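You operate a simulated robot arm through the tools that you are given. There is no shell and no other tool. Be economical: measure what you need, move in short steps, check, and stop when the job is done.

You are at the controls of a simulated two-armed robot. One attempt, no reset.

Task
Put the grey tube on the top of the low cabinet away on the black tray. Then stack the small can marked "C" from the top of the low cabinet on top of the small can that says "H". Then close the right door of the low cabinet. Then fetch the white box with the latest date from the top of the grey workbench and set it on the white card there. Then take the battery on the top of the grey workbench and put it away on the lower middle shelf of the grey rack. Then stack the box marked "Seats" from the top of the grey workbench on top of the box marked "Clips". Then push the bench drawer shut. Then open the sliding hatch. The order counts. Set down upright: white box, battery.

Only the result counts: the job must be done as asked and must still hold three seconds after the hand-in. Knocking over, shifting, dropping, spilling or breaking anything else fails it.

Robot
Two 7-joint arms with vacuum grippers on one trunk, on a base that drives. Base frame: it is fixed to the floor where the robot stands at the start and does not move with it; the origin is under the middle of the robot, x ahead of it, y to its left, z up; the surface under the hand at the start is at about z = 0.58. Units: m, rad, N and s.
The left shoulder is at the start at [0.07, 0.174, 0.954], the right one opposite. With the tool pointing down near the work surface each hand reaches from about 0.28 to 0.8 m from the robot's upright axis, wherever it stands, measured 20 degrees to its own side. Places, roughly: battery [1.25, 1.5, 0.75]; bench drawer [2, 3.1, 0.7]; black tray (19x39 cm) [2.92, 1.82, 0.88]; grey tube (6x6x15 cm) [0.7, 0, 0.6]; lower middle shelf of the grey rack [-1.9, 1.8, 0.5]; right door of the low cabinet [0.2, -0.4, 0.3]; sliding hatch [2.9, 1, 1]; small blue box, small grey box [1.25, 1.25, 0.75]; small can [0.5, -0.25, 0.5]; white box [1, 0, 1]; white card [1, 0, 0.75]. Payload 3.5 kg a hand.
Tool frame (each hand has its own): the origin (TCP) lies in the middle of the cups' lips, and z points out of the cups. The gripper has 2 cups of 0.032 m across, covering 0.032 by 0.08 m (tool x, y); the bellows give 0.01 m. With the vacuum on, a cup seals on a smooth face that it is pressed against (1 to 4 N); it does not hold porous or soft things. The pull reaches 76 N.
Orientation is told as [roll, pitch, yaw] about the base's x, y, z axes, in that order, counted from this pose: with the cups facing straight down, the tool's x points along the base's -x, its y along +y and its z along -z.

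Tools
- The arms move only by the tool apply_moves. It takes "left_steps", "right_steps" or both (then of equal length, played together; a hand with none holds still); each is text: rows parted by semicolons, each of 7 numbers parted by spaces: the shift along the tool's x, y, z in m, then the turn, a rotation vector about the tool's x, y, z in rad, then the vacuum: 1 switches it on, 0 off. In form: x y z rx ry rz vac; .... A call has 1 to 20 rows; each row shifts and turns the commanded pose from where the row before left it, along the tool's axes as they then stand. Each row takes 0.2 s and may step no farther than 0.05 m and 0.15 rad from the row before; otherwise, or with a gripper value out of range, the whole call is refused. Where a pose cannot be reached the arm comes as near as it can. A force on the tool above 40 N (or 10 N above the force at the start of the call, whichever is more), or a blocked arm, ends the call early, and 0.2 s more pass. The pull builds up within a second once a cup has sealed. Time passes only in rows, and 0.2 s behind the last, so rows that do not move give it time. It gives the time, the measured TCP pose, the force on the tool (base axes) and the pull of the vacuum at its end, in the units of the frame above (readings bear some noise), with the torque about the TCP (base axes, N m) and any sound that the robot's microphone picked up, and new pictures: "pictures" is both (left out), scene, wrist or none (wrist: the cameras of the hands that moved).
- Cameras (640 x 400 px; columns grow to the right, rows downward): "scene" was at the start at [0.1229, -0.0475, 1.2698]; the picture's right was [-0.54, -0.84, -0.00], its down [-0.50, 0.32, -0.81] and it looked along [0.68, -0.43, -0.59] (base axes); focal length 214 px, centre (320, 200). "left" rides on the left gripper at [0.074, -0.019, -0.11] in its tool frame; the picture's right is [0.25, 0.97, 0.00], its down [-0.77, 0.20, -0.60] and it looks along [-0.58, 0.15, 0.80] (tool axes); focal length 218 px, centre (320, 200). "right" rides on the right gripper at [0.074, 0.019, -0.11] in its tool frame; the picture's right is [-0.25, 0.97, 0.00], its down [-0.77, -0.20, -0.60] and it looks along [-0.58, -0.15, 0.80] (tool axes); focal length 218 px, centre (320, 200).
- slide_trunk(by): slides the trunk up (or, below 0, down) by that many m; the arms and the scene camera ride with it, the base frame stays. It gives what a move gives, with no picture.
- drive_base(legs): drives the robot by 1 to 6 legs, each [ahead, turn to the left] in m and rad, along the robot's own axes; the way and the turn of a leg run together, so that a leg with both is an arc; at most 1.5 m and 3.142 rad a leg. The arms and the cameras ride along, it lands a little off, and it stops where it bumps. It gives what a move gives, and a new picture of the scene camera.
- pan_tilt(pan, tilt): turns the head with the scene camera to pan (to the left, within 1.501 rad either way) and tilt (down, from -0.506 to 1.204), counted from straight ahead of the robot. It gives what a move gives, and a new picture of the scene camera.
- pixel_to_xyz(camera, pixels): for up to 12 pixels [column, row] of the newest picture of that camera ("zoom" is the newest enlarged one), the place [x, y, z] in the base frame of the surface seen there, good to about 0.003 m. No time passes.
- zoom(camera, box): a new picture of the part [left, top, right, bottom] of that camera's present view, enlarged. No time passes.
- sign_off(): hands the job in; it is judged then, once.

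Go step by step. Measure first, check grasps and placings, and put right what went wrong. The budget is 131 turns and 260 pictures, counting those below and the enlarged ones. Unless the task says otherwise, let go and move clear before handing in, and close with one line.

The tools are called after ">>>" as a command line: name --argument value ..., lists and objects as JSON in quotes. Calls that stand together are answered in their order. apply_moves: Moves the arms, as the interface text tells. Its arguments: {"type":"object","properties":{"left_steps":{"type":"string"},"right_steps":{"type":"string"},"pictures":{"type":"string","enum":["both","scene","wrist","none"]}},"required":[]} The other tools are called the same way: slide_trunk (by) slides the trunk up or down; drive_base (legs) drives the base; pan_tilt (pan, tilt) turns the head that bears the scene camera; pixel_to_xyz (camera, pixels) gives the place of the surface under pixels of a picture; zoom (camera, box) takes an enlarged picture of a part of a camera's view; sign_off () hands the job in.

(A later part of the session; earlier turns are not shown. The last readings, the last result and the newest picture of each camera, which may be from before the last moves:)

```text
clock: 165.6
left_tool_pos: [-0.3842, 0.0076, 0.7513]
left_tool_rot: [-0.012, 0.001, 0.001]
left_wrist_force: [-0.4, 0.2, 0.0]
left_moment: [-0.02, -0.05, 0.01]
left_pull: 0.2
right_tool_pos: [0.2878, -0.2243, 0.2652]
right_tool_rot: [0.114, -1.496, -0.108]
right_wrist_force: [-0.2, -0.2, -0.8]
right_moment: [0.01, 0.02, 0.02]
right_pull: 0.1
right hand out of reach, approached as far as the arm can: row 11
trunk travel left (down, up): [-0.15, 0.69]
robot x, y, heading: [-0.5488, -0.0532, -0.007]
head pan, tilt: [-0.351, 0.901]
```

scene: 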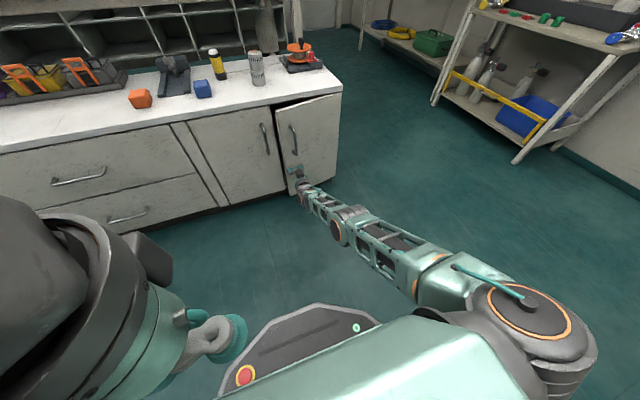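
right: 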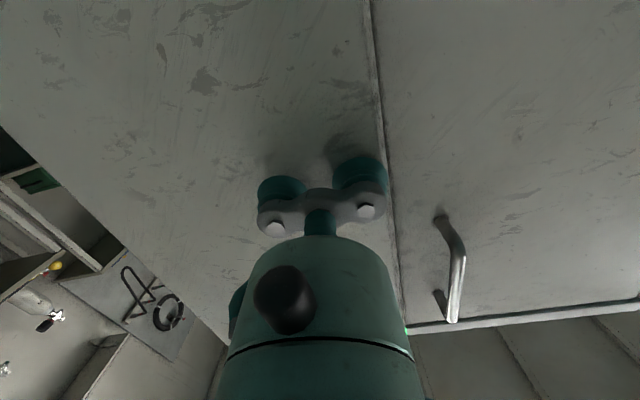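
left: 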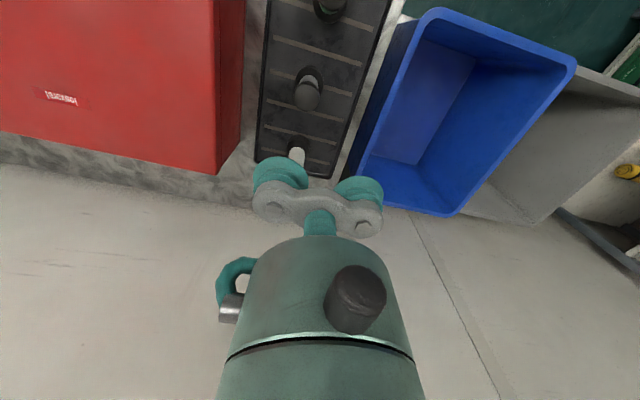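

Nearly closed, but the arm is at full stretch. I'll pull back a bit, drive 0.1 closer and push the rest.

>>> apply_moves --right_steps "0 0 -0.03 0 0 0 0;0 0 -0.03 0 0 0 0;0 0 -0.03 0 0 0 0" --pictures "none"

>>> drive_base --legs '[[0.09, 0]]'

>>> apply_moves --right_steps "0 0 0.015 0 0 0 0;0 0 0.015 0 0 0 0;0 0 0.015 0 0 0 0;0 0 0.01 0 0 0 0;0 0 0.01 0 0 0 0;0 0 0.01 0 0 0 0;0 0 0 0 0 0 0" --pictures "both"

```text
clock: 166.3
left_tool_pos: [-0.3843, 0.0068, 0.7511]
left_tool_rot: [-0.012, 0.002, 0.0]
left_wrist_force: [-0.8, -0.3, -0.5]
left_moment: [-0.02, 0.01, 0.04]
left_pull: 0.1
right_tool_pos: [0.1978, -0.225, 0.2752]
right_tool_rot: [0.123, -1.496, -0.115]
right_wrist_force: [0.1, -0.9, -0.3]
right_moment: [0.0, 0.02, 0.01]
right_pull: 0.1
trunk travel left (down, up): [-0.15, 0.69]
robot x, y, heading: [-0.5517, -0.0525, -0.008]
head pan, tilt: [-0.351, 0.901]
```

```text
clock: 167.5
left_tool_pos: [-0.292, 0.0065, 0.7505]
left_tool_rot: [-0.012, 0.003, 0.001]
left_wrist_force: [0.1, 0.8, -0.6]
left_moment: [0.0, 0.06, 0.01]
left_pull: 0.1
right_tool_pos: [0.2896, -0.2262, 0.275]
right_tool_rot: [0.116, -1.494, -0.108]
right_wrist_force: [0.5, -0.4, 0.1]
right_moment: [0.01, -0.03, 0.04]
right_pull: 0.0
trunk travel left (down, up): [-0.15, 0.69]
robot x, y, heading: [-0.4577, -0.0516, -0.009]
head pan, tilt: [-0.351, 0.901]
```

scene: 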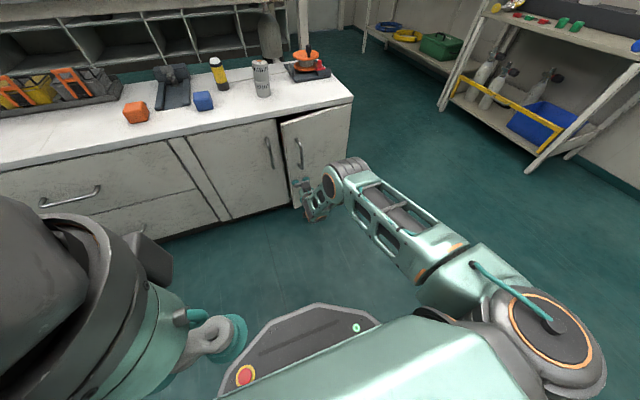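

```text
clock: 168.7
left_tool_pos: [-0.2934, 0.0068, 0.7507]
left_tool_rot: [-0.01, 0.002, 0.0]
left_wrist_force: [0.1, 0.1, 0.5]
left_moment: [-0.03, -0.01, 0.04]
left_pull: 0.2
right_tool_pos: [0.3526, -0.2252, 0.2673]
right_tool_rot: [0.119, -1.49, -0.11]
right_wrist_force: [-10.6, 0.2, 2.3]
right_moment: [0.05, 0.06, 0.0]
right_pull: 0.0
trunk travel left (down, up): [-0.15, 0.69]
robot x, y, heading: [-0.4543, -0.0504, -0.012]
head pan, tilt: [-0.351, 0.901]
stopped in row 6 (right hand): the force on the tool passed its limit at 53 N (the readings are from after the stop); the commanded pose is now the measured one
```

scene: 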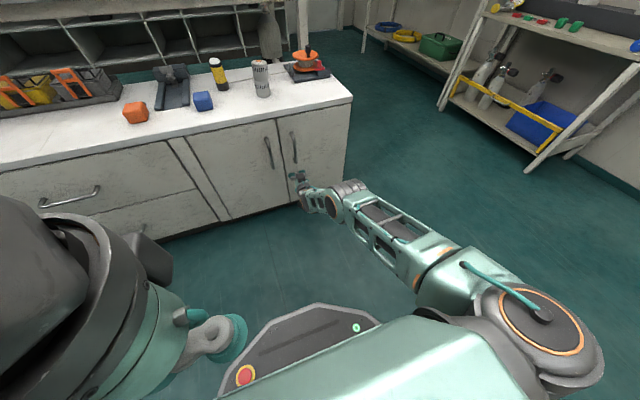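
right: 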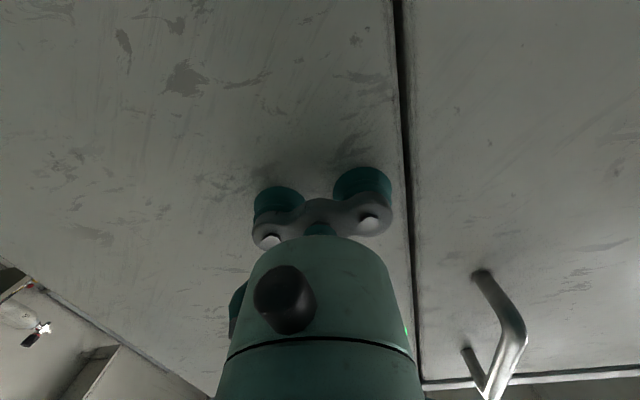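

It hit the stop at 53 N, so the door should be shut. I'll retreat and verify the face is flush.

>>> apply_moves --right_steps "0 0 -0.04 0 0 0 0;0 0 -0.04 0 0 0 0;-0.02 0 -0.04 0 0.15 0 0;-0.02 0 -0.04 0 0.15 0 0;-0.02 0 -0.02 0 0.15 0 0;-0.02 0 -0.02 0 0.15 0 0;-0.02 0 -0.02 0 0.15 0 0;-0.02 0 0 0 0.15 0 0;-0.02 0 0 0 0.15 0 0;0 0 -0.02 0 0.15 0 0;0 0 -0.02 0 0.15 0 0;0 0 -0.03 0 0.15 0 0;0 0 0 0 0 0 0" --pictures "scene"

>>> zoom --camera "scene" --box '[200, 50, 380, 220]'

>>> pixel_to_xyz --camera "scene" --pixels '[[284, 135], [270, 130], [285, 180], [335, 120], [330, 160], [240, 150]]'

```text
clock: 171.5
left_tool_pos: [-0.2928, 0.0075, 0.752]
left_tool_rot: [-0.01, 0.003, 0.001]
left_wrist_force: [0.1, 0.4, -1.0]
left_moment: [0.0, 0.04, 0.01]
left_pull: 0.1
right_tool_pos: [0.1923, -0.2279, 0.4983]
right_tool_rot: [0.009, 0.007, 0.009]
right_wrist_force: [-0.1, 0.8, -0.7]
right_moment: [0.02, 0.01, 0.0]
right_pull: 0.0
trunk travel left (down, up): [-0.15, 0.69]
robot x, y, heading: [-0.4647, -0.0517, -0.009]
head pan, tilt: [-0.351, 0.901]
```

scene: 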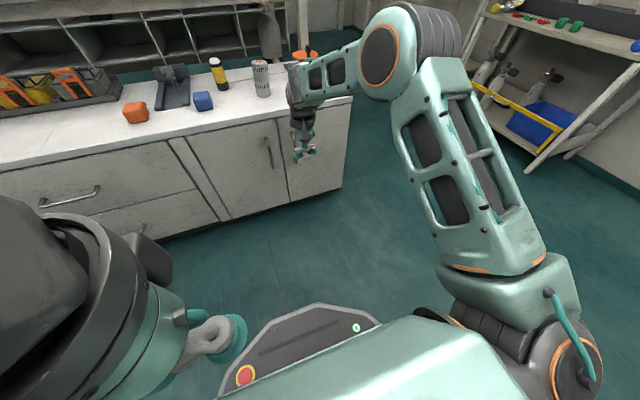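

```text
2.35 times, centred on (290, 135) of scene
```

zoom: 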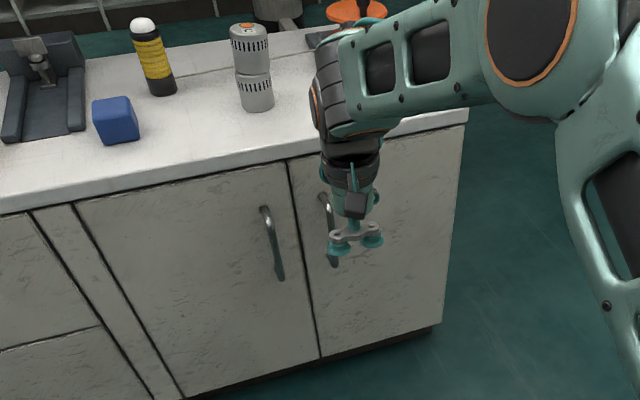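

```text
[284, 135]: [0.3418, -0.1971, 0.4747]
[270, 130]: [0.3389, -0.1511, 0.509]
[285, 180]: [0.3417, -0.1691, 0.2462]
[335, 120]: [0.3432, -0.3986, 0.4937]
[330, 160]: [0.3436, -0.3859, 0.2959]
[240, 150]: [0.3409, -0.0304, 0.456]
```

The door is flush at x=0.34. Next the white box, best reached from the aisle side of the workbench; I'll raise the trunk, retract the hand and drive around.

>>> slide_trunk --by 0.45

>>> apply_moves --right_steps "0.025 -0.03 -0.03 0 0 0 0;0.025 -0.03 -0.03 0 0 0 0;0.025 -0.03 -0.03 0 0 0 0;0.025 -0.03 -0.03 0 0 0 0;0.025 -0.03 -0.03 0 0 0 0;0.025 -0.03 -0.03 0 0 0 0;0.025 -0.02 -0.03 0 0 0 0;0.02 -0.02 -0.03 0 0 0 0;0 0 0 0 0 0 0" --pictures "none"

>>> drive_base --legs '[[0.1, 0], [0, -1.571], [0.92, 0], [0, 1.62], [1.2, 0], [1.15, 0]]'

```text
refused: 0.45 is not a number from -0.4 to 0.4
```

```text
clock: 173.5
left_tool_pos: [-0.2915, 0.0073, 0.7514]
left_tool_rot: [-0.009, 0.004, 0.0]
left_wrist_force: [-0.2, -0.2, -1.0]
left_moment: [-0.02, 0.01, 0.0]
left_pull: 0.1
right_tool_pos: [-0.0012, -0.4521, 0.7393]
right_tool_rot: [0.009, 0.007, 0.009]
right_wrist_force: [-0.9, -0.4, 0.0]
right_moment: [0.01, 0.04, 0.06]
right_pull: 0.1
trunk travel left (down, up): [-0.15, 0.69]
robot x, y, heading: [-0.4563, -0.0504, -0.003]
head pan, tilt: [-0.351, 0.901]
```

```text
clock: 197.9
left_tool_pos: [2.0995, -0.897, 0.7515]
left_tool_rot: [-0.01, 0.004, 0.023]
left_wrist_force: [0.5, 0.5, 0.0]
left_moment: [-0.01, 0.03, -0.01]
left_pull: 0.1
right_tool_pos: [2.4011, -1.3483, 0.7384]
right_tool_rot: [0.01, 0.007, 0.031]
right_wrist_force: [0.7, -0.5, 0.0]
right_moment: [-0.01, -0.01, -0.02]
right_pull: 0.1
trunk travel left (down, up): [-0.15, 0.69]
robot x, y, heading: [1.9389, -0.9583, 0.016]
head pan, tilt: [-0.351, 0.901]
```

scene: 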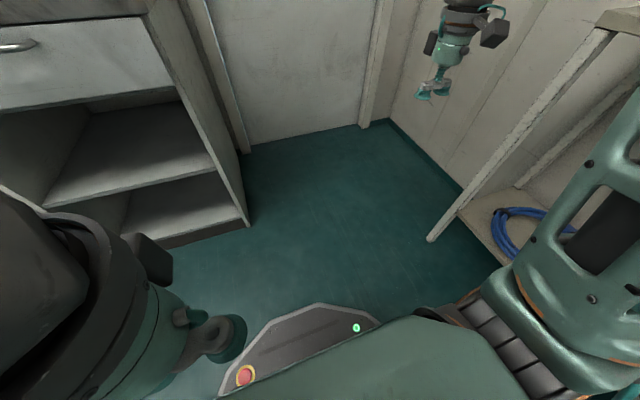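

No bumps. I'll raise the trunk, then turn into the aisle and face the workbench.

>>> slide_trunk --by 0.4

>>> drive_base --legs '[[0, 1.555], [0.55, 0], [0, 1.571]]'

>>> pan_tilt --pan -0.35 --tilt 0.75

```text
clock: 201.7
left_tool_pos: [2.1005, -0.8981, 1.1507]
left_tool_rot: [-0.011, 0.003, 0.023]
left_wrist_force: [0.1, -0.5, -0.2]
left_moment: [0.02, -0.03, 0.02]
left_pull: 0.1
right_tool_pos: [2.4002, -1.3491, 1.1372]
right_tool_rot: [0.009, 0.008, 0.03]
right_wrist_force: [0.1, 0.3, 0.0]
right_moment: [0.0, 0.0, 0.02]
right_pull: 0.1
trunk travel left (down, up): [-0.55, 0.29]
robot x, y, heading: [1.939, -0.9599, 0.013]
head pan, tilt: [-0.351, 0.901]
```

```text
clock: 212.5
left_tool_pos: [1.755, -0.4852, 1.1515]
left_tool_rot: [-0.011, 0.004, -3.109]
left_wrist_force: [0.2, -0.5, -0.4]
left_moment: [0.0, 0.01, 0.01]
left_pull: 0.1
right_tool_pos: [1.4501, -0.0377, 1.1387]
right_tool_rot: [0.008, 0.009, -3.098]
right_wrist_force: [0.1, 0.4, -0.6]
right_moment: [-0.02, -0.01, 0.0]
right_pull: 0.0
trunk travel left (down, up): [-0.55, 0.29]
robot x, y, heading: [1.918, -0.4176, -3.124]
head pan, tilt: [-0.351, 0.901]
```

scene: 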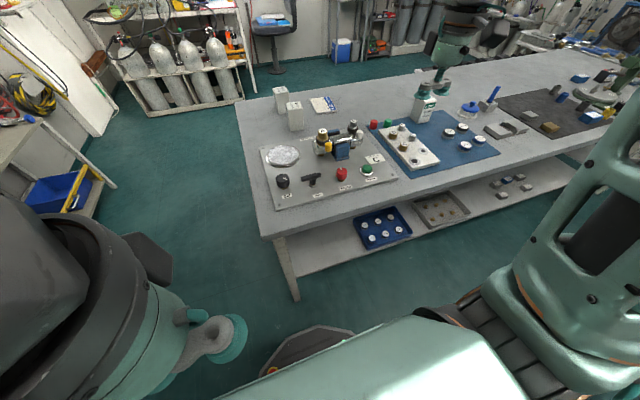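

```text
clock: 213.2
left_tool_pos: [1.7558, -0.4847, 1.1514]
left_tool_rot: [-0.012, 0.002, -3.11]
left_wrist_force: [0.1, 0.7, -0.7]
left_moment: [-0.01, 0.0, 0.02]
left_pull: 0.0
right_tool_pos: [1.4507, -0.0361, 1.1392]
right_tool_rot: [0.008, 0.006, -3.099]
right_wrist_force: [-0.1, -0.2, 0.4]
right_moment: [-0.01, 0.0, 0.01]
right_pull: 0.0
trunk travel left (down, up): [-0.55, 0.29]
robot x, y, heading: [1.9196, -0.4218, -3.119]
head pan, tilt: [-0.351, 0.75]
```

scene: 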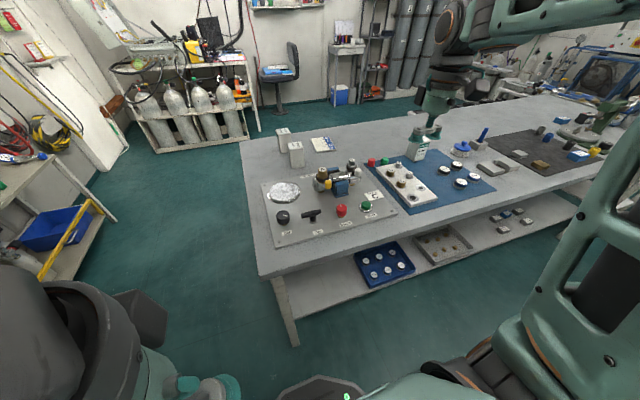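

>>> zoom --camera "scene" --box '[240, 115, 440, 240]'

>>> zoom --camera "scene" --box '[440, 90, 640, 215]'

>>> pixel_to_xyz --camera "scene" --pixels '[[282, 131], [296, 146], [323, 143], [259, 276], [350, 165], [419, 138], [328, 190], [560, 120], [545, 130], [578, 153], [545, 162], [270, 225]]'

```text
3.20 times, centred on (340, 178) of scene
```

zoom: 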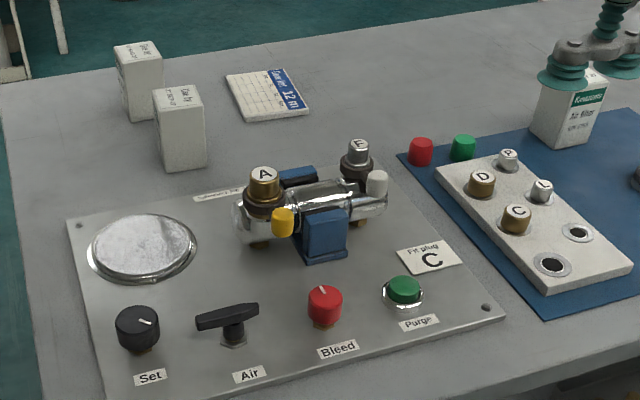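

```text
3.20 times, centred on (540, 152) of scene
```

zoom: 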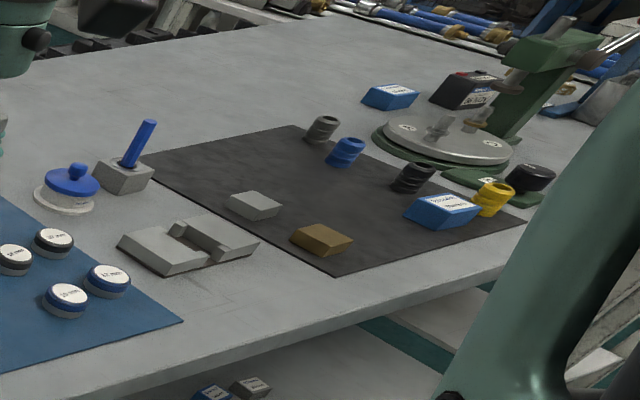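

```text
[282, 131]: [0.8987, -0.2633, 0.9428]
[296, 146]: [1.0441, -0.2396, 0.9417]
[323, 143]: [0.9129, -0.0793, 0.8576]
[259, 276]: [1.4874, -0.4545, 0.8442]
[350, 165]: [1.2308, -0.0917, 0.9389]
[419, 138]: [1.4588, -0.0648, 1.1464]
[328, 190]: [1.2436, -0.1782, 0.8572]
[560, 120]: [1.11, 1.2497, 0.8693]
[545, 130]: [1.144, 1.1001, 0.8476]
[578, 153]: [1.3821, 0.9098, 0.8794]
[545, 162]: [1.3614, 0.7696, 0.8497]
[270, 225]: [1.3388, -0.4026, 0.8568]
```

The bench is deep (edge x=1.49), so the card is out of reach from here. From the bench's right end near (0.8,-0.76), both are within 0.7 m, so I'll drive there.

>>> drive_base --legs '[[0, 1.55], [0.55, 0], [0, -1.571], [1.1, 0], [0, -1.571], [0.18, 0]]'

>>> pan_tilt --pan -0.1 --tilt 0.8

```text
clock: 234.2
left_tool_pos: [0.7723, -0.6095, 1.1502]
left_tool_rot: [-0.009, 0.003, 1.519]
left_wrist_force: [0.6, 0.7, 0.1]
left_moment: [-0.03, 0.04, -0.01]
left_pull: 0.0
right_tool_pos: [1.2446, -0.3431, 1.1386]
right_tool_rot: [0.009, 0.007, 1.528]
right_wrist_force: [0.2, 0.0, -0.1]
right_moment: [-0.03, 0.05, 0.0]
right_pull: 0.0
trunk travel left (down, up): [-0.55, 0.29]
robot x, y, heading: [0.8201, -0.777, 1.509]
head pan, tilt: [-0.351, 0.75]
```

scene: 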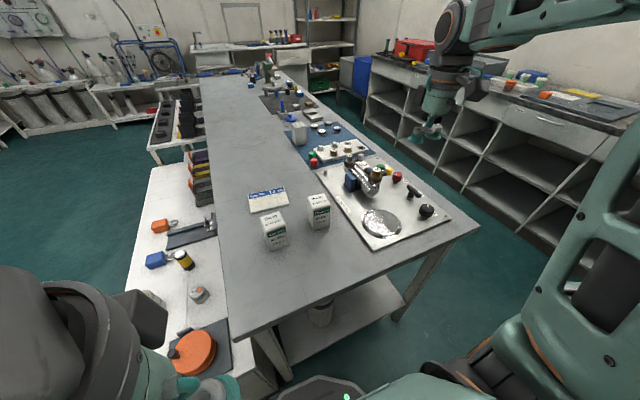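

```text
clock: 235.0
left_tool_pos: [0.7722, -0.6094, 1.1512]
left_tool_rot: [-0.011, 0.002, 1.52]
left_wrist_force: [0.4, 0.1, 0.6]
left_moment: [-0.01, 0.0, -0.01]
left_pull: 0.1
right_tool_pos: [1.2449, -0.3429, 1.1389]
right_tool_rot: [0.007, 0.007, 1.529]
right_wrist_force: [0.9, -0.5, -1.2]
right_moment: [0.07, 0.01, 0.0]
right_pull: 0.0
trunk travel left (down, up): [-0.55, 0.29]
robot x, y, heading: [0.8192, -0.7776, 1.512]
head pan, tilt: [-0.099, 0.799]
```

scene: 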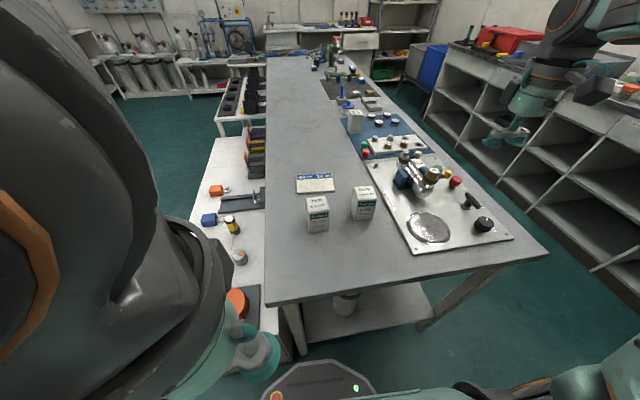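

>>> zoom --camera "scene" --box '[280, 160, 400, 240]'

>>> pixel_to_xyz --camera "scene" --pixels '[[317, 202], [306, 197], [326, 196], [363, 192], [353, 187], [371, 186], [376, 201], [361, 201], [297, 176], [333, 176], [334, 191], [297, 192]]'

```text
5.00 times, centred on (340, 200) of scene
```

zoom: 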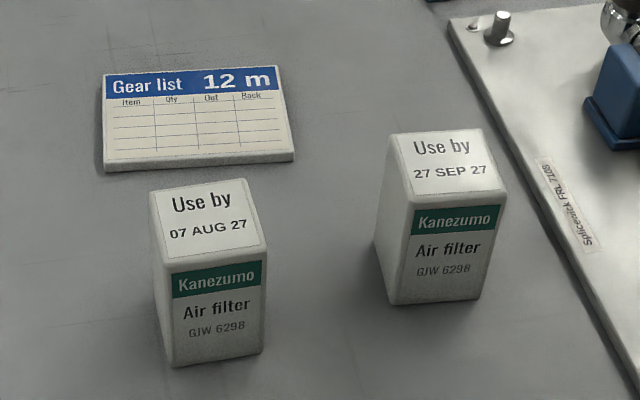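

```text
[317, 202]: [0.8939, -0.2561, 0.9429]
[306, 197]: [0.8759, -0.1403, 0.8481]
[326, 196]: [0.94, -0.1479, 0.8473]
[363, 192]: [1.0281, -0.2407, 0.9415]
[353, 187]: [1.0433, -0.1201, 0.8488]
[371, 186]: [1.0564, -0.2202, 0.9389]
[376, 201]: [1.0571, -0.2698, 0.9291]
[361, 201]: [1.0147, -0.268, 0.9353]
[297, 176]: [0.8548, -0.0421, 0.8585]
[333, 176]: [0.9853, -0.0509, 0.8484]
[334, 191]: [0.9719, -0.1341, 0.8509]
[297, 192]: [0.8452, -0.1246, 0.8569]
```

A third Kanezumo box stands by the blue mat at (355,121), and I must read its date too.

>>> zoom --camera "scene" --box '[335, 95, 385, 140]'

>>> zoom --camera "scene" --box '[346, 104, 366, 120]'

>>> pixel_to_xyz --camera "scene" --pixels '[[355, 112], [349, 110], [361, 111]]'

```text
8.89 times, centred on (360, 118) of scene
```

zoom: 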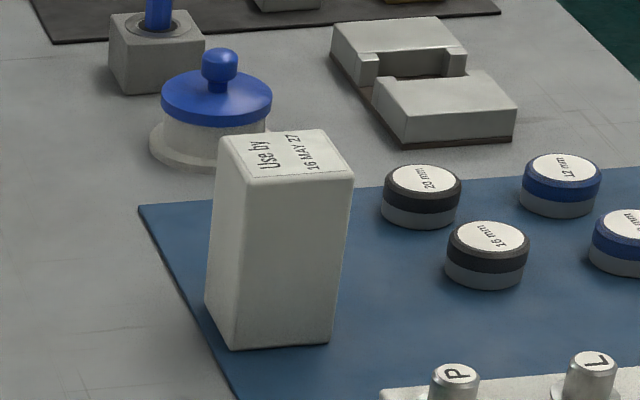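

```text
16.00 times, centred on (356, 112) of scene
```

zoom: 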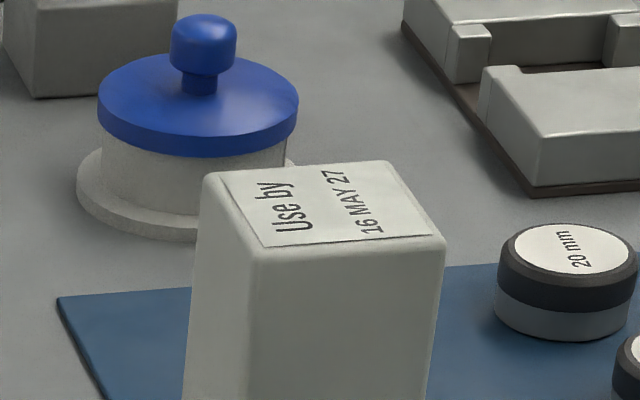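

```text
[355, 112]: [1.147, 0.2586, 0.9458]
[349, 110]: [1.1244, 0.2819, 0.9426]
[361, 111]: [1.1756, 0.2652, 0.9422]
```

The third box says 16 MAY 27, so 27 SEP 27 at (363,192) is right. I'll hover the right hand so its -y cup is over that box.

>>> apply_moves --right_steps "-0.015 0.039 0.0167 0 0 -0.02 0;-0.015 0.039 0.0167 0 0 -0.02 0;-0.015 0.039 0.0167 0 0 0 0;-0.015 0.039 0.0167 0 0 0 0;-0.015 0.039 0.0167 0 0 0 0;-0.015 0.039 0.0167 0 0 0 0;0 0 0 0 0 0 0" --pictures "wrist"

>>> zoom --camera "right" --box '[160, 0, 400, 150]'

```text
clock: 236.6
left_tool_pos: [0.7732, -0.6097, 1.1519]
left_tool_rot: [-0.01, 0.001, 1.521]
left_wrist_force: [0.7, -0.3, -0.5]
left_moment: [-0.01, -0.01, -0.02]
left_pull: 0.3
right_tool_pos: [1.0113, -0.251, 1.0401]
right_tool_rot: [0.011, 0.005, 1.567]
right_wrist_force: [1.0, -0.1, 0.2]
right_moment: [0.03, 0.02, -0.02]
right_pull: 0.0
trunk travel left (down, up): [-0.55, 0.29]
robot x, y, heading: [0.8199, -0.7745, 1.51]
head pan, tilt: [-0.099, 0.799]
```

right: 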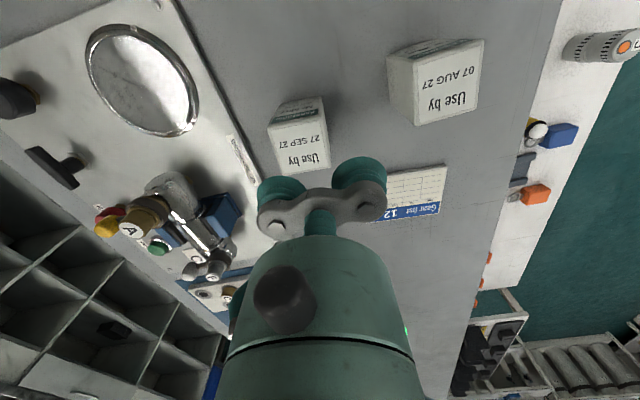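

```text
2.67 times, centred on (280, 75) of right
```

zoom: 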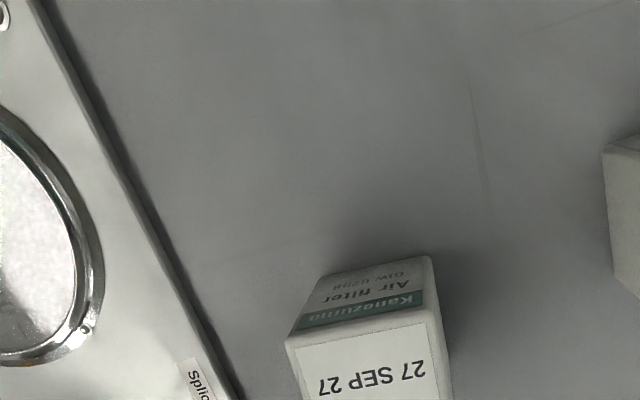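

>>> pixel_to_xyz --camera "right" --pixels '[[270, 129], [322, 118], [328, 162], [285, 172], [300, 146], [387, 175], [446, 168], [438, 212], [386, 214]]'

>>> pixel_to_xyz --camera "scene" --pixels '[[298, 175], [331, 174], [334, 189], [298, 191], [316, 183], [316, 193]]'

```text
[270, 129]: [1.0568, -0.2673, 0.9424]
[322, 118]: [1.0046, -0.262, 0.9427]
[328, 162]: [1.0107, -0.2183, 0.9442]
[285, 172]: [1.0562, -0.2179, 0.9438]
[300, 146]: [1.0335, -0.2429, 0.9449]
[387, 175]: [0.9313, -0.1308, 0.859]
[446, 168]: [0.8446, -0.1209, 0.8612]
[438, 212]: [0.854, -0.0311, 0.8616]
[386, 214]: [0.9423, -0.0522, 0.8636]
```

```text
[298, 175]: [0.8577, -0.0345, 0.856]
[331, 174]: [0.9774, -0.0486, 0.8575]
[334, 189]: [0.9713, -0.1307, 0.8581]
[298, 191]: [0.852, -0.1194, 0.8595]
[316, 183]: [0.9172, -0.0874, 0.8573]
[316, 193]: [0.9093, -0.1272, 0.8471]
```

Box top centre is (1.032,-0.242,0.944) and the card centre (0.913,-0.083). I'll descend on the box.

>>> apply_moves --right_steps "-0.009 0.003 0.035 -0.01 0 0 0;0 0 0.035 0 0 0 0;0 0 0.018 0 0 0 1;0 0 0.006 0 0 0 1;0 0 0.004 0 0 0 1;0 0 0.003 0 0 0 1;0 0 0 0 0 0 1;0 0 0 0 0 0 1;0 0 0 0 0 0 1" --pictures "wrist"

```text
clock: 238.6
left_tool_pos: [0.771, -0.6115, 1.1514]
left_tool_rot: [-0.012, -0.001, 1.517]
left_wrist_force: [0.1, -0.5, 0.5]
left_moment: [0.01, -0.01, 0.01]
left_pull: 0.1
right_tool_pos: [1.0051, -0.2429, 0.9413]
right_tool_rot: [0.017, 0.003, 1.569]
right_wrist_force: [-6.8, 1.0, 18.0]
right_moment: [0.08, -1.26, 0.06]
right_pull: 38.1
trunk travel left (down, up): [-0.55, 0.29]
robot x, y, heading: [0.8228, -0.7738, 1.511]
head pan, tilt: [-0.099, 0.799]
```

right: 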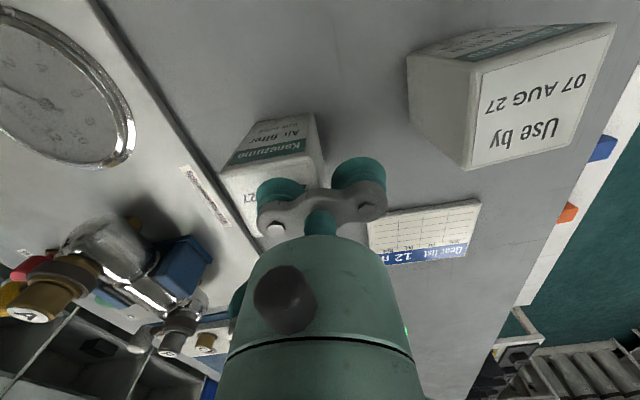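

Sealed. I'll lift and carry it to the card.

>>> apply_moves --right_steps "0 0 -0.01 0 0 0 1;0 0 -0.03 0 0.015 0 1;0 0 -0.04 0 0 0 1;-0.04 0 0 0 0 0 1;-0.04 0.02 0 0 0 0 1;-0.04 0.0286 0 0 0 0 1;-0.039 0.03 0 0 0 0 1;0 0.04 0 0 0 0 1;0 0 0 0 0 0 1" --pictures "both"

>>> zoom --camera "scene" --box '[270, 130, 400, 230]'

```text
clock: 240.6
left_tool_pos: [0.7725, -0.609, 1.1512]
left_tool_rot: [-0.011, 0.002, 1.517]
left_wrist_force: [0.2, 0.5, 0.3]
left_moment: [-0.03, 0.01, -0.04]
left_pull: 0.0
right_tool_pos: [0.8895, -0.0816, 1.0163]
right_tool_rot: [0.021, 0.023, 1.568]
right_wrist_force: [0.4, -0.9, -2.7]
right_moment: [-0.04, -0.87, 0.02]
right_pull: 38.3
trunk travel left (down, up): [-0.55, 0.29]
robot x, y, heading: [0.8234, -0.7775, 1.51]
head pan, tilt: [-0.099, 0.799]
```

scene: 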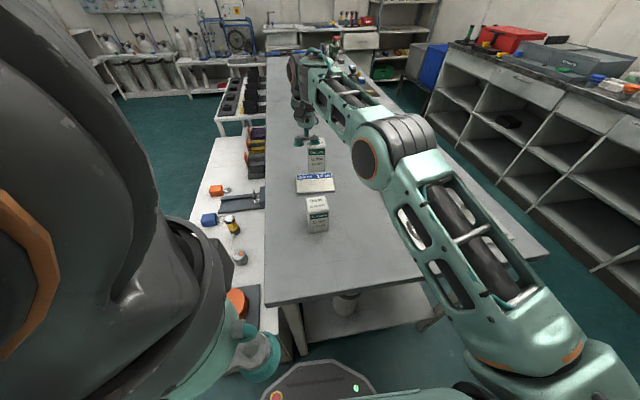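
right: 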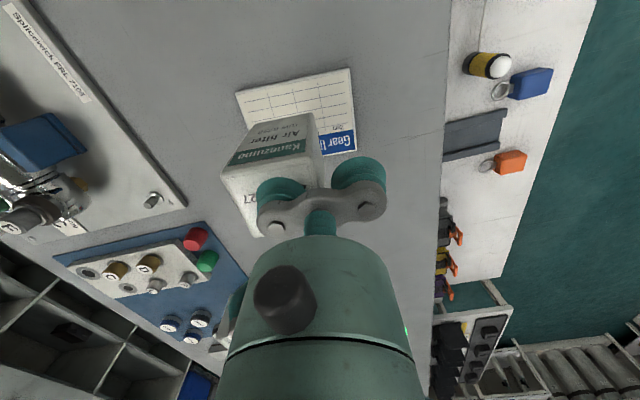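

```text
4.00 times, centred on (335, 180) of scene
```

zoom: 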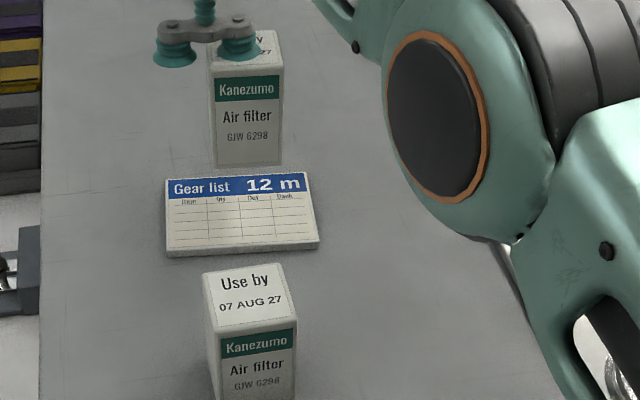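

The box hovers over the card. I'll level the small tilt and lower it.

>>> apply_moves --right_steps "0 0.002 0.02 0.02 -0.022 0 1;0 0 0.02 0 0 0 1;0 0 0.015 0 0 0 1;0 0 0.005 0 0 0 1;0 0 0.003 0 0 0 1;0 0 0 0 0 0 1" --pictures "wrist"

>>> zoom --camera "scene" --box '[270, 130, 400, 230]'

```text
clock: 242.0
left_tool_pos: [0.7723, -0.6097, 1.152]
left_tool_rot: [-0.01, 0.001, 1.518]
left_wrist_force: [-0.9, 0.3, -0.1]
left_moment: [0.01, -0.01, -0.02]
left_pull: 0.1
right_tool_pos: [0.8863, -0.0826, 0.9543]
right_tool_rot: [-0.002, -0.001, 1.57]
right_wrist_force: [-0.3, -0.3, -1.8]
right_moment: [-0.04, -0.82, -0.03]
right_pull: 37.2
trunk travel left (down, up): [-0.55, 0.29]
robot x, y, heading: [0.8217, -0.7727, 1.505]
head pan, tilt: [-0.099, 0.799]
```

right: 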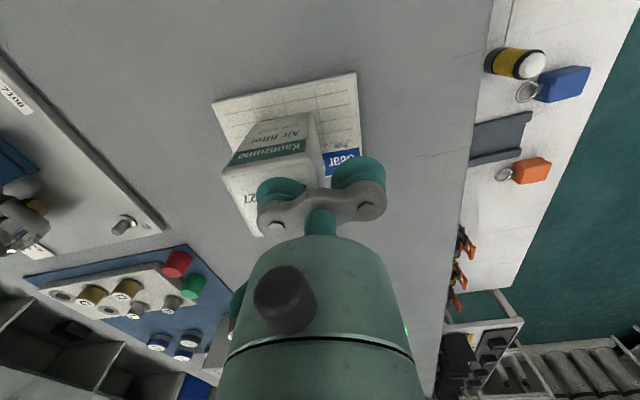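

```text
4.00 times, centred on (335, 180) of scene
```

zoom: 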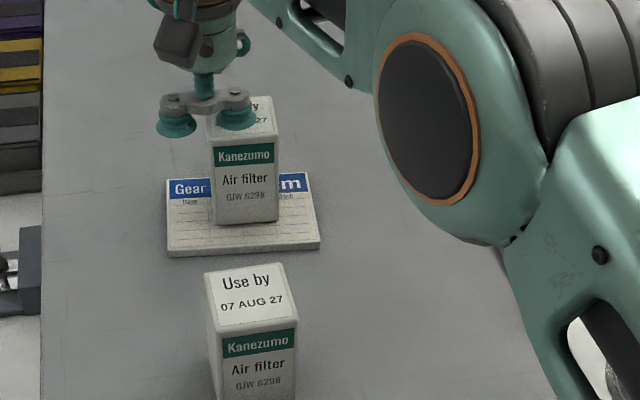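

It is centred on the card and almost touching. I'll take a few mm more.

>>> apply_moves --right_steps "0 0 0.003 0 0 0 1;0 0 0.003 0 0 0 1;0 0 0 0 0 0 1" --pictures "none"

```text
clock: 242.8
left_tool_pos: [0.7717, -0.6101, 1.1507]
left_tool_rot: [-0.01, 0.003, 1.518]
left_wrist_force: [-0.3, 0.3, -0.4]
left_moment: [-0.01, -0.02, 0.0]
left_pull: 0.0
right_tool_pos: [0.8866, -0.0832, 0.9513]
right_tool_rot: [0.0, -0.003, 1.567]
right_wrist_force: [0.9, 1.5, 8.8]
right_moment: [-0.02, -1.02, 0.02]
right_pull: 38.2
trunk travel left (down, up): [-0.55, 0.29]
robot x, y, heading: [0.8186, -0.7764, 1.509]
head pan, tilt: [-0.099, 0.799]
```

Contact at Fz 8.8. I'll release, rise and retract.

>>> apply_moves --right_steps "0 0 0 0 0 0 0;0 0 0 0 0 0 0;0 0 0 0 0 0 0;0 0 -0.003 0 0 0 0;0 0 -0.01 0 0 0 0;0 0 -0.03 0 0 0 0;0 0 -0.04 0 0 0 0;0 0 -0.04 0 0 0 0;0 0 -0.04 0 0 0 0;0.04 0 -0.02 0 0 0 0;0.04 -0.02 0 0 0 0 0;0.04 -0.02 0 0 0 0 0;0.04 -0.02 0 0 0 0 0;0.04 -0.02 0 0 0 0 0;0.03 -0.02 0 0 0 0 0" --pictures "scene"

>>> zoom --camera "scene" --box '[270, 130, 400, 230]'

>>> zoom --camera "scene" --box '[280, 30, 440, 130]'

```text
clock: 246.0
left_tool_pos: [0.7731, -0.6122, 1.1519]
left_tool_rot: [-0.01, 0.001, 1.519]
left_wrist_force: [-0.5, 0.3, -0.4]
left_moment: [0.01, 0.0, 0.02]
left_pull: 0.1
right_tool_pos: [0.9883, -0.3285, 1.1192]
right_tool_rot: [0.0, -0.005, 1.568]
right_wrist_force: [0.8, -0.2, 0.3]
right_moment: [0.03, 0.02, -0.01]
right_pull: 0.0
right hand out of reach, approached as far as the arm can: row 8, 9
trunk travel left (down, up): [-0.55, 0.29]
robot x, y, heading: [0.8219, -0.7758, 1.506]
head pan, tilt: [-0.099, 0.799]
```

scene: 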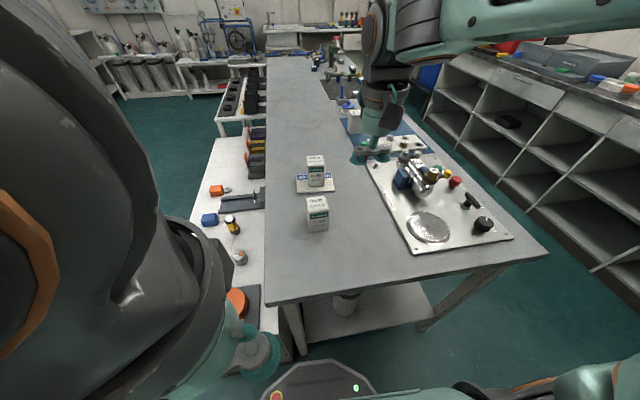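

```text
4.00 times, centred on (335, 180) of scene
```

zoom: 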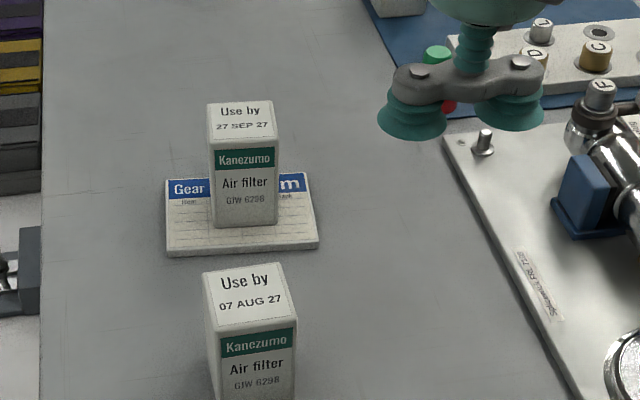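

```text
4.00 times, centred on (360, 80) of scene
```

zoom: 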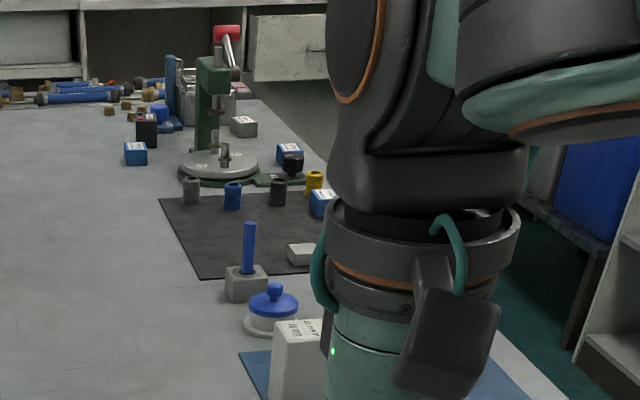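

The white box is on the card. Next I'll drive to the aisle near y≈1.3 to view the battery and the small boxes.

>>> drive_base --legs '[[-0.2, 0], [0, -1.51], [1.2, 0], [0, 1.571], [1.2, 0], [1.1, 0]]'

>>> drive_base --legs '[[0, 1.571]]'

>>> pan_tilt --pan 0 --tilt 0.75

```text
clock: 271.7
left_tool_pos: [1.8141, 1.4925, 1.1522]
left_tool_rot: [-0.011, 0.002, 1.644]
left_wrist_force: [-0.9, 0.5, 0.6]
left_moment: [-0.02, -0.01, -0.01]
left_pull: 0.1
right_tool_pos: [1.9924, 1.8007, 1.1201]
right_tool_rot: [-0.001, 0.0, 1.694]
right_wrist_force: [0.4, -0.6, -0.6]
right_moment: [-0.01, 0.0, -0.02]
right_pull: 0.1
trunk travel left (down, up): [-0.55, 0.29]
robot x, y, heading: [1.8852, 1.3289, 1.632]
head pan, tilt: [-0.099, 0.799]
```

scene: 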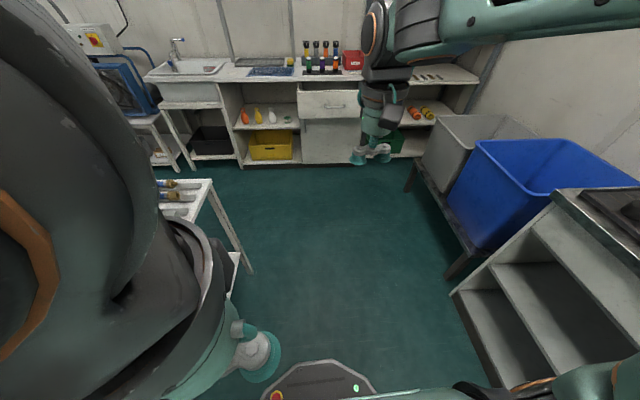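

```text
clock: 275.9
left_tool_pos: [1.7251, 1.2583, 1.1518]
left_tool_rot: [-0.011, 0.002, -3.055]
left_wrist_force: [-0.1, 0.5, -0.6]
left_moment: [0.01, -0.02, 0.03]
left_pull: 0.1
right_tool_pos: [1.4142, 1.4308, 1.1187]
right_tool_rot: [0.0, -0.002, -3.004]
right_wrist_force: [0.3, 0.2, -0.5]
right_moment: [-0.02, -0.01, 0.0]
right_pull: 0.0
trunk travel left (down, up): [-0.55, 0.29]
robot x, y, heading: [1.8879, 1.3314, -3.059]
head pan, tilt: [-0.099, 0.799]
```

scene: 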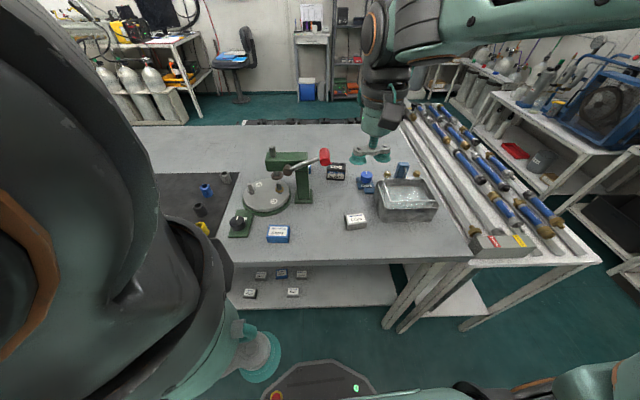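

```text
clock: 276.6
left_tool_pos: [1.7246, 1.2598, 1.152]
left_tool_rot: [-0.011, 0.002, -3.053]
left_wrist_force: [0.7, -0.1, -0.4]
left_moment: [-0.01, -0.03, -0.01]
left_pull: 0.0
right_tool_pos: [1.415, 1.4317, 1.1198]
right_tool_rot: [0.0, -0.003, -3.003]
right_wrist_force: [-0.4, 0.2, 0.8]
right_moment: [0.03, -0.04, 0.01]
right_pull: 0.1
trunk travel left (down, up): [-0.55, 0.29]
robot x, y, heading: [1.8799, 1.3274, -3.062]
head pan, tilt: [0.0, 0.75]
```

scene: 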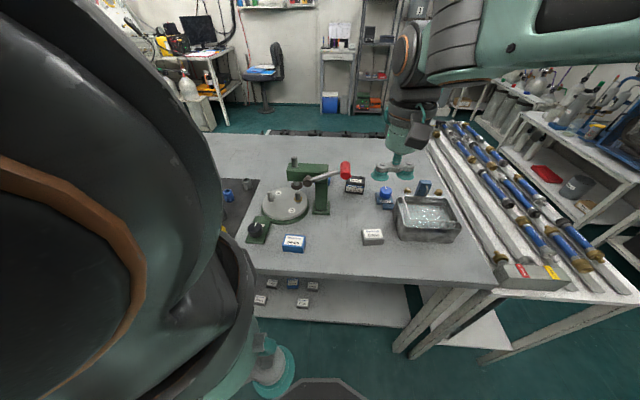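

>>> zoom --camera "scene" --box '[240, 150, 480, 310]'

>>> zoom --camera "scene" --box '[340, 165, 400, 215]'

>>> pixel_to_xyz --camera "scene" --pixels '[[355, 183], [346, 181], [364, 182], [293, 240], [372, 235], [385, 196], [345, 168], [500, 285], [270, 232], [430, 215], [560, 270]]'

```text
2.50 times, centred on (360, 230) of scene
```

zoom: 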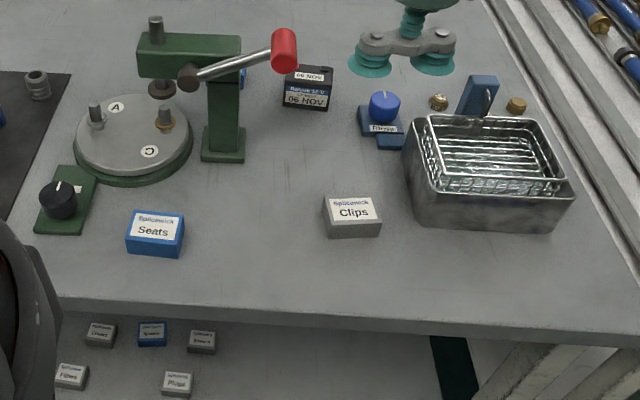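

```text
8.00 times, centred on (370, 190) of scene
```

zoom: 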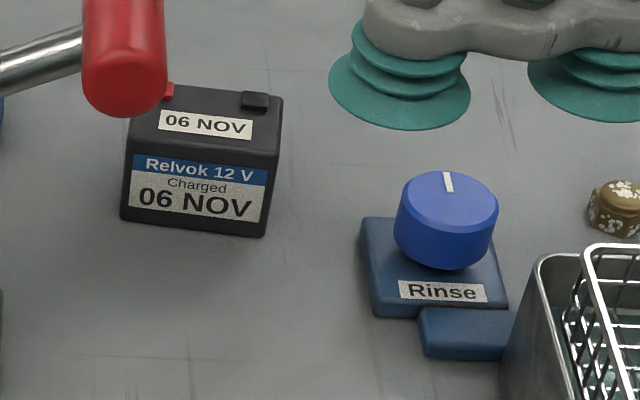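

```text
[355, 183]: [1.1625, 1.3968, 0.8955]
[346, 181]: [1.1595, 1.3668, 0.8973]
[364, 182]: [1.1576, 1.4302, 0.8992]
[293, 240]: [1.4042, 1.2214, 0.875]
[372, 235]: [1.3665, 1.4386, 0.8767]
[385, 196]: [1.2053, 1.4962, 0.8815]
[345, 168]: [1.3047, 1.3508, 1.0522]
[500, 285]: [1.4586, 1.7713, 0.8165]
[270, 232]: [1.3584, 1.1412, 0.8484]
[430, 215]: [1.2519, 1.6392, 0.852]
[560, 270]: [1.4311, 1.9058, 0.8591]
```

The battery (Relvok 12 V) is at (355,185), Seats at (293,240), and Clips at (372,235). Before choosing a grasp I'll check the rack visible at (368,60).

>>> pixel_to_xyz --camera "scene" --pixels '[[372, 45], [368, 73], [362, 108], [395, 12], [380, 42], [375, 75], [368, 100]]'

>>> pan_tilt --pan 0 --tilt 0.4

>>> zoom --camera "scene" --box '[300, 40, 420, 200]'

```text
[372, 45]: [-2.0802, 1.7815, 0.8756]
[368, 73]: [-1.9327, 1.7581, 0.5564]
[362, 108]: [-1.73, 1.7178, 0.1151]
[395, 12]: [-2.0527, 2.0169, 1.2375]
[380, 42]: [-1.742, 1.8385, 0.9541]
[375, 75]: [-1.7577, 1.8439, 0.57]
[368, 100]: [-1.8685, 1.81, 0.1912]
```

```text
clock: 277.4
left_tool_pos: [1.7251, 1.2594, 1.1512]
left_tool_rot: [-0.011, 0.0, -3.055]
left_wrist_force: [0.5, -0.1, 0.0]
left_moment: [0.02, 0.02, -0.02]
left_pull: 0.1
right_tool_pos: [1.4143, 1.4319, 1.119]
right_tool_rot: [-0.002, -0.003, -3.004]
right_wrist_force: [0.3, 0.5, -0.9]
right_moment: [-0.01, 0.02, 0.02]
right_pull: 0.1
trunk travel left (down, up): [-0.55, 0.29]
robot x, y, heading: [1.8846, 1.3317, -3.062]
head pan, tilt: [0.0, 0.4]
```

scene: 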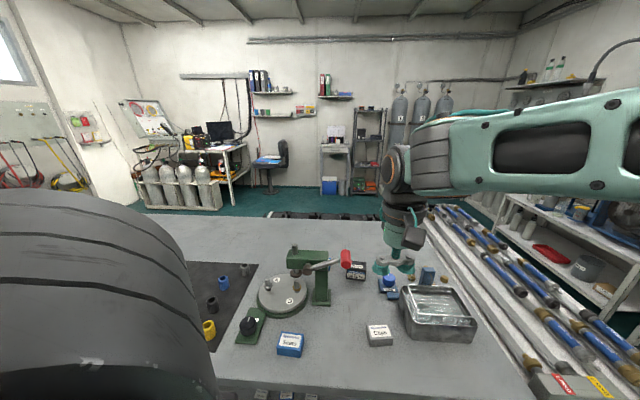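

```text
2.50 times, centred on (360, 120) of scene
```

zoom: 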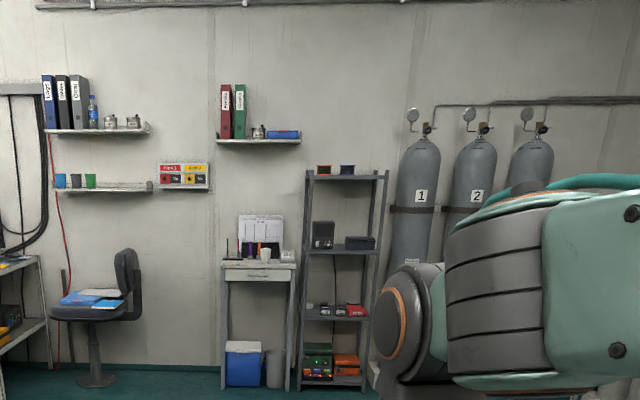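

The rack's shelf gap is only ~0.33 m, so I plan to lift the battery by its top, set it at the bench edge, then regrip its front face with a horizontal tool. First I'll raise the right hand and get a close look at the battery top.

>>> apply_moves --right_steps "0 0 -0.04 0 0 0 0;0 0 -0.04 0 0 0 0;0 0.02 -0.03 0 0 0 0" --pictures "none"

>>> drive_base --legs '[[0.09, -0.08]]'

>>> apply_moves --right_steps "-0.04 0 0 0 0 0 0;-0.04 0 0 0 0 0 0;0 0 0 0 0 0 0" --pictures "both"

```text
clock: 278.2
left_tool_pos: [1.7264, 1.2568, 1.1511]
left_tool_rot: [-0.013, 0.0, -3.054]
left_wrist_force: [-0.5, -0.9, 0.7]
left_moment: [0.03, -0.02, 0.03]
left_pull: 0.1
right_tool_pos: [1.4185, 1.4087, 1.2291]
right_tool_rot: [-0.003, -0.002, -3.004]
right_wrist_force: [-0.1, -0.3, 0.6]
right_moment: [0.0, 0.04, 0.05]
right_pull: 0.1
trunk travel left (down, up): [-0.55, 0.29]
robot x, y, heading: [1.8833, 1.3321, -3.064]
head pan, tilt: [0.0, 0.4]
```

```text
clock: 279.4
left_tool_pos: [1.629, 1.2675, 1.1513]
left_tool_rot: [-0.01, 0.004, -3.136]
left_wrist_force: [-0.6, -0.2, 0.7]
left_moment: [0.01, -0.02, -0.01]
left_pull: 0.2
right_tool_pos: [1.3353, 1.4453, 1.2279]
right_tool_rot: [-0.001, -0.001, -3.084]
right_wrist_force: [-1.2, 0.0, -0.2]
right_moment: [0.0, 0.0, -0.01]
right_pull: 0.1
trunk travel left (down, up): [-0.55, 0.29]
robot x, y, heading: [1.7969, 1.3258, 3.134]
head pan, tilt: [0.0, 0.4]
```

scene: 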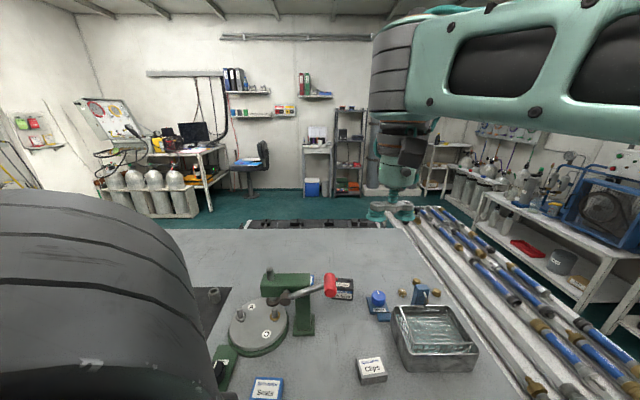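

```text
clock: 280.1
left_tool_pos: [1.6314, 1.2686, 1.1515]
left_tool_rot: [-0.011, 0.0, -3.135]
left_wrist_force: [0.3, -0.7, 0.3]
left_moment: [0.01, 0.02, 0.02]
left_pull: 0.0
right_tool_pos: [1.2583, 1.4422, 1.2309]
right_tool_rot: [-0.001, -0.004, -3.084]
right_wrist_force: [0.5, 0.2, -0.8]
right_moment: [0.01, 0.01, 0.01]
right_pull: 0.1
trunk travel left (down, up): [-0.55, 0.29]
robot x, y, heading: [1.7979, 1.3292, 3.133]
head pan, tilt: [0.0, 0.4]
```

scene: 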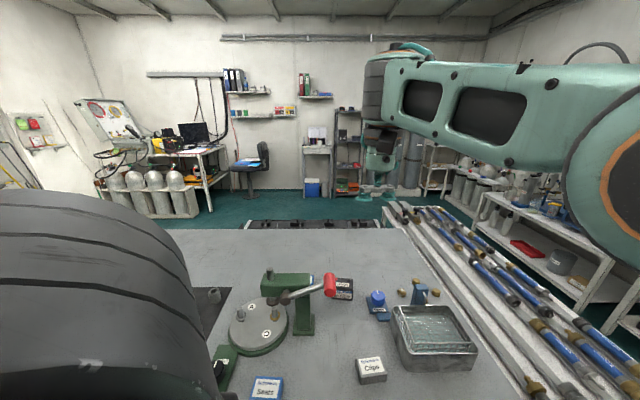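
right: 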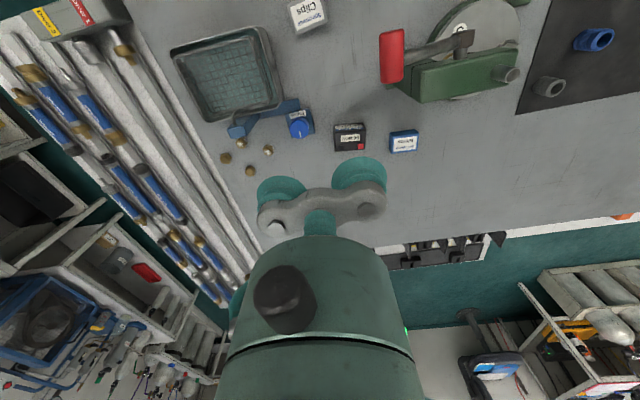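

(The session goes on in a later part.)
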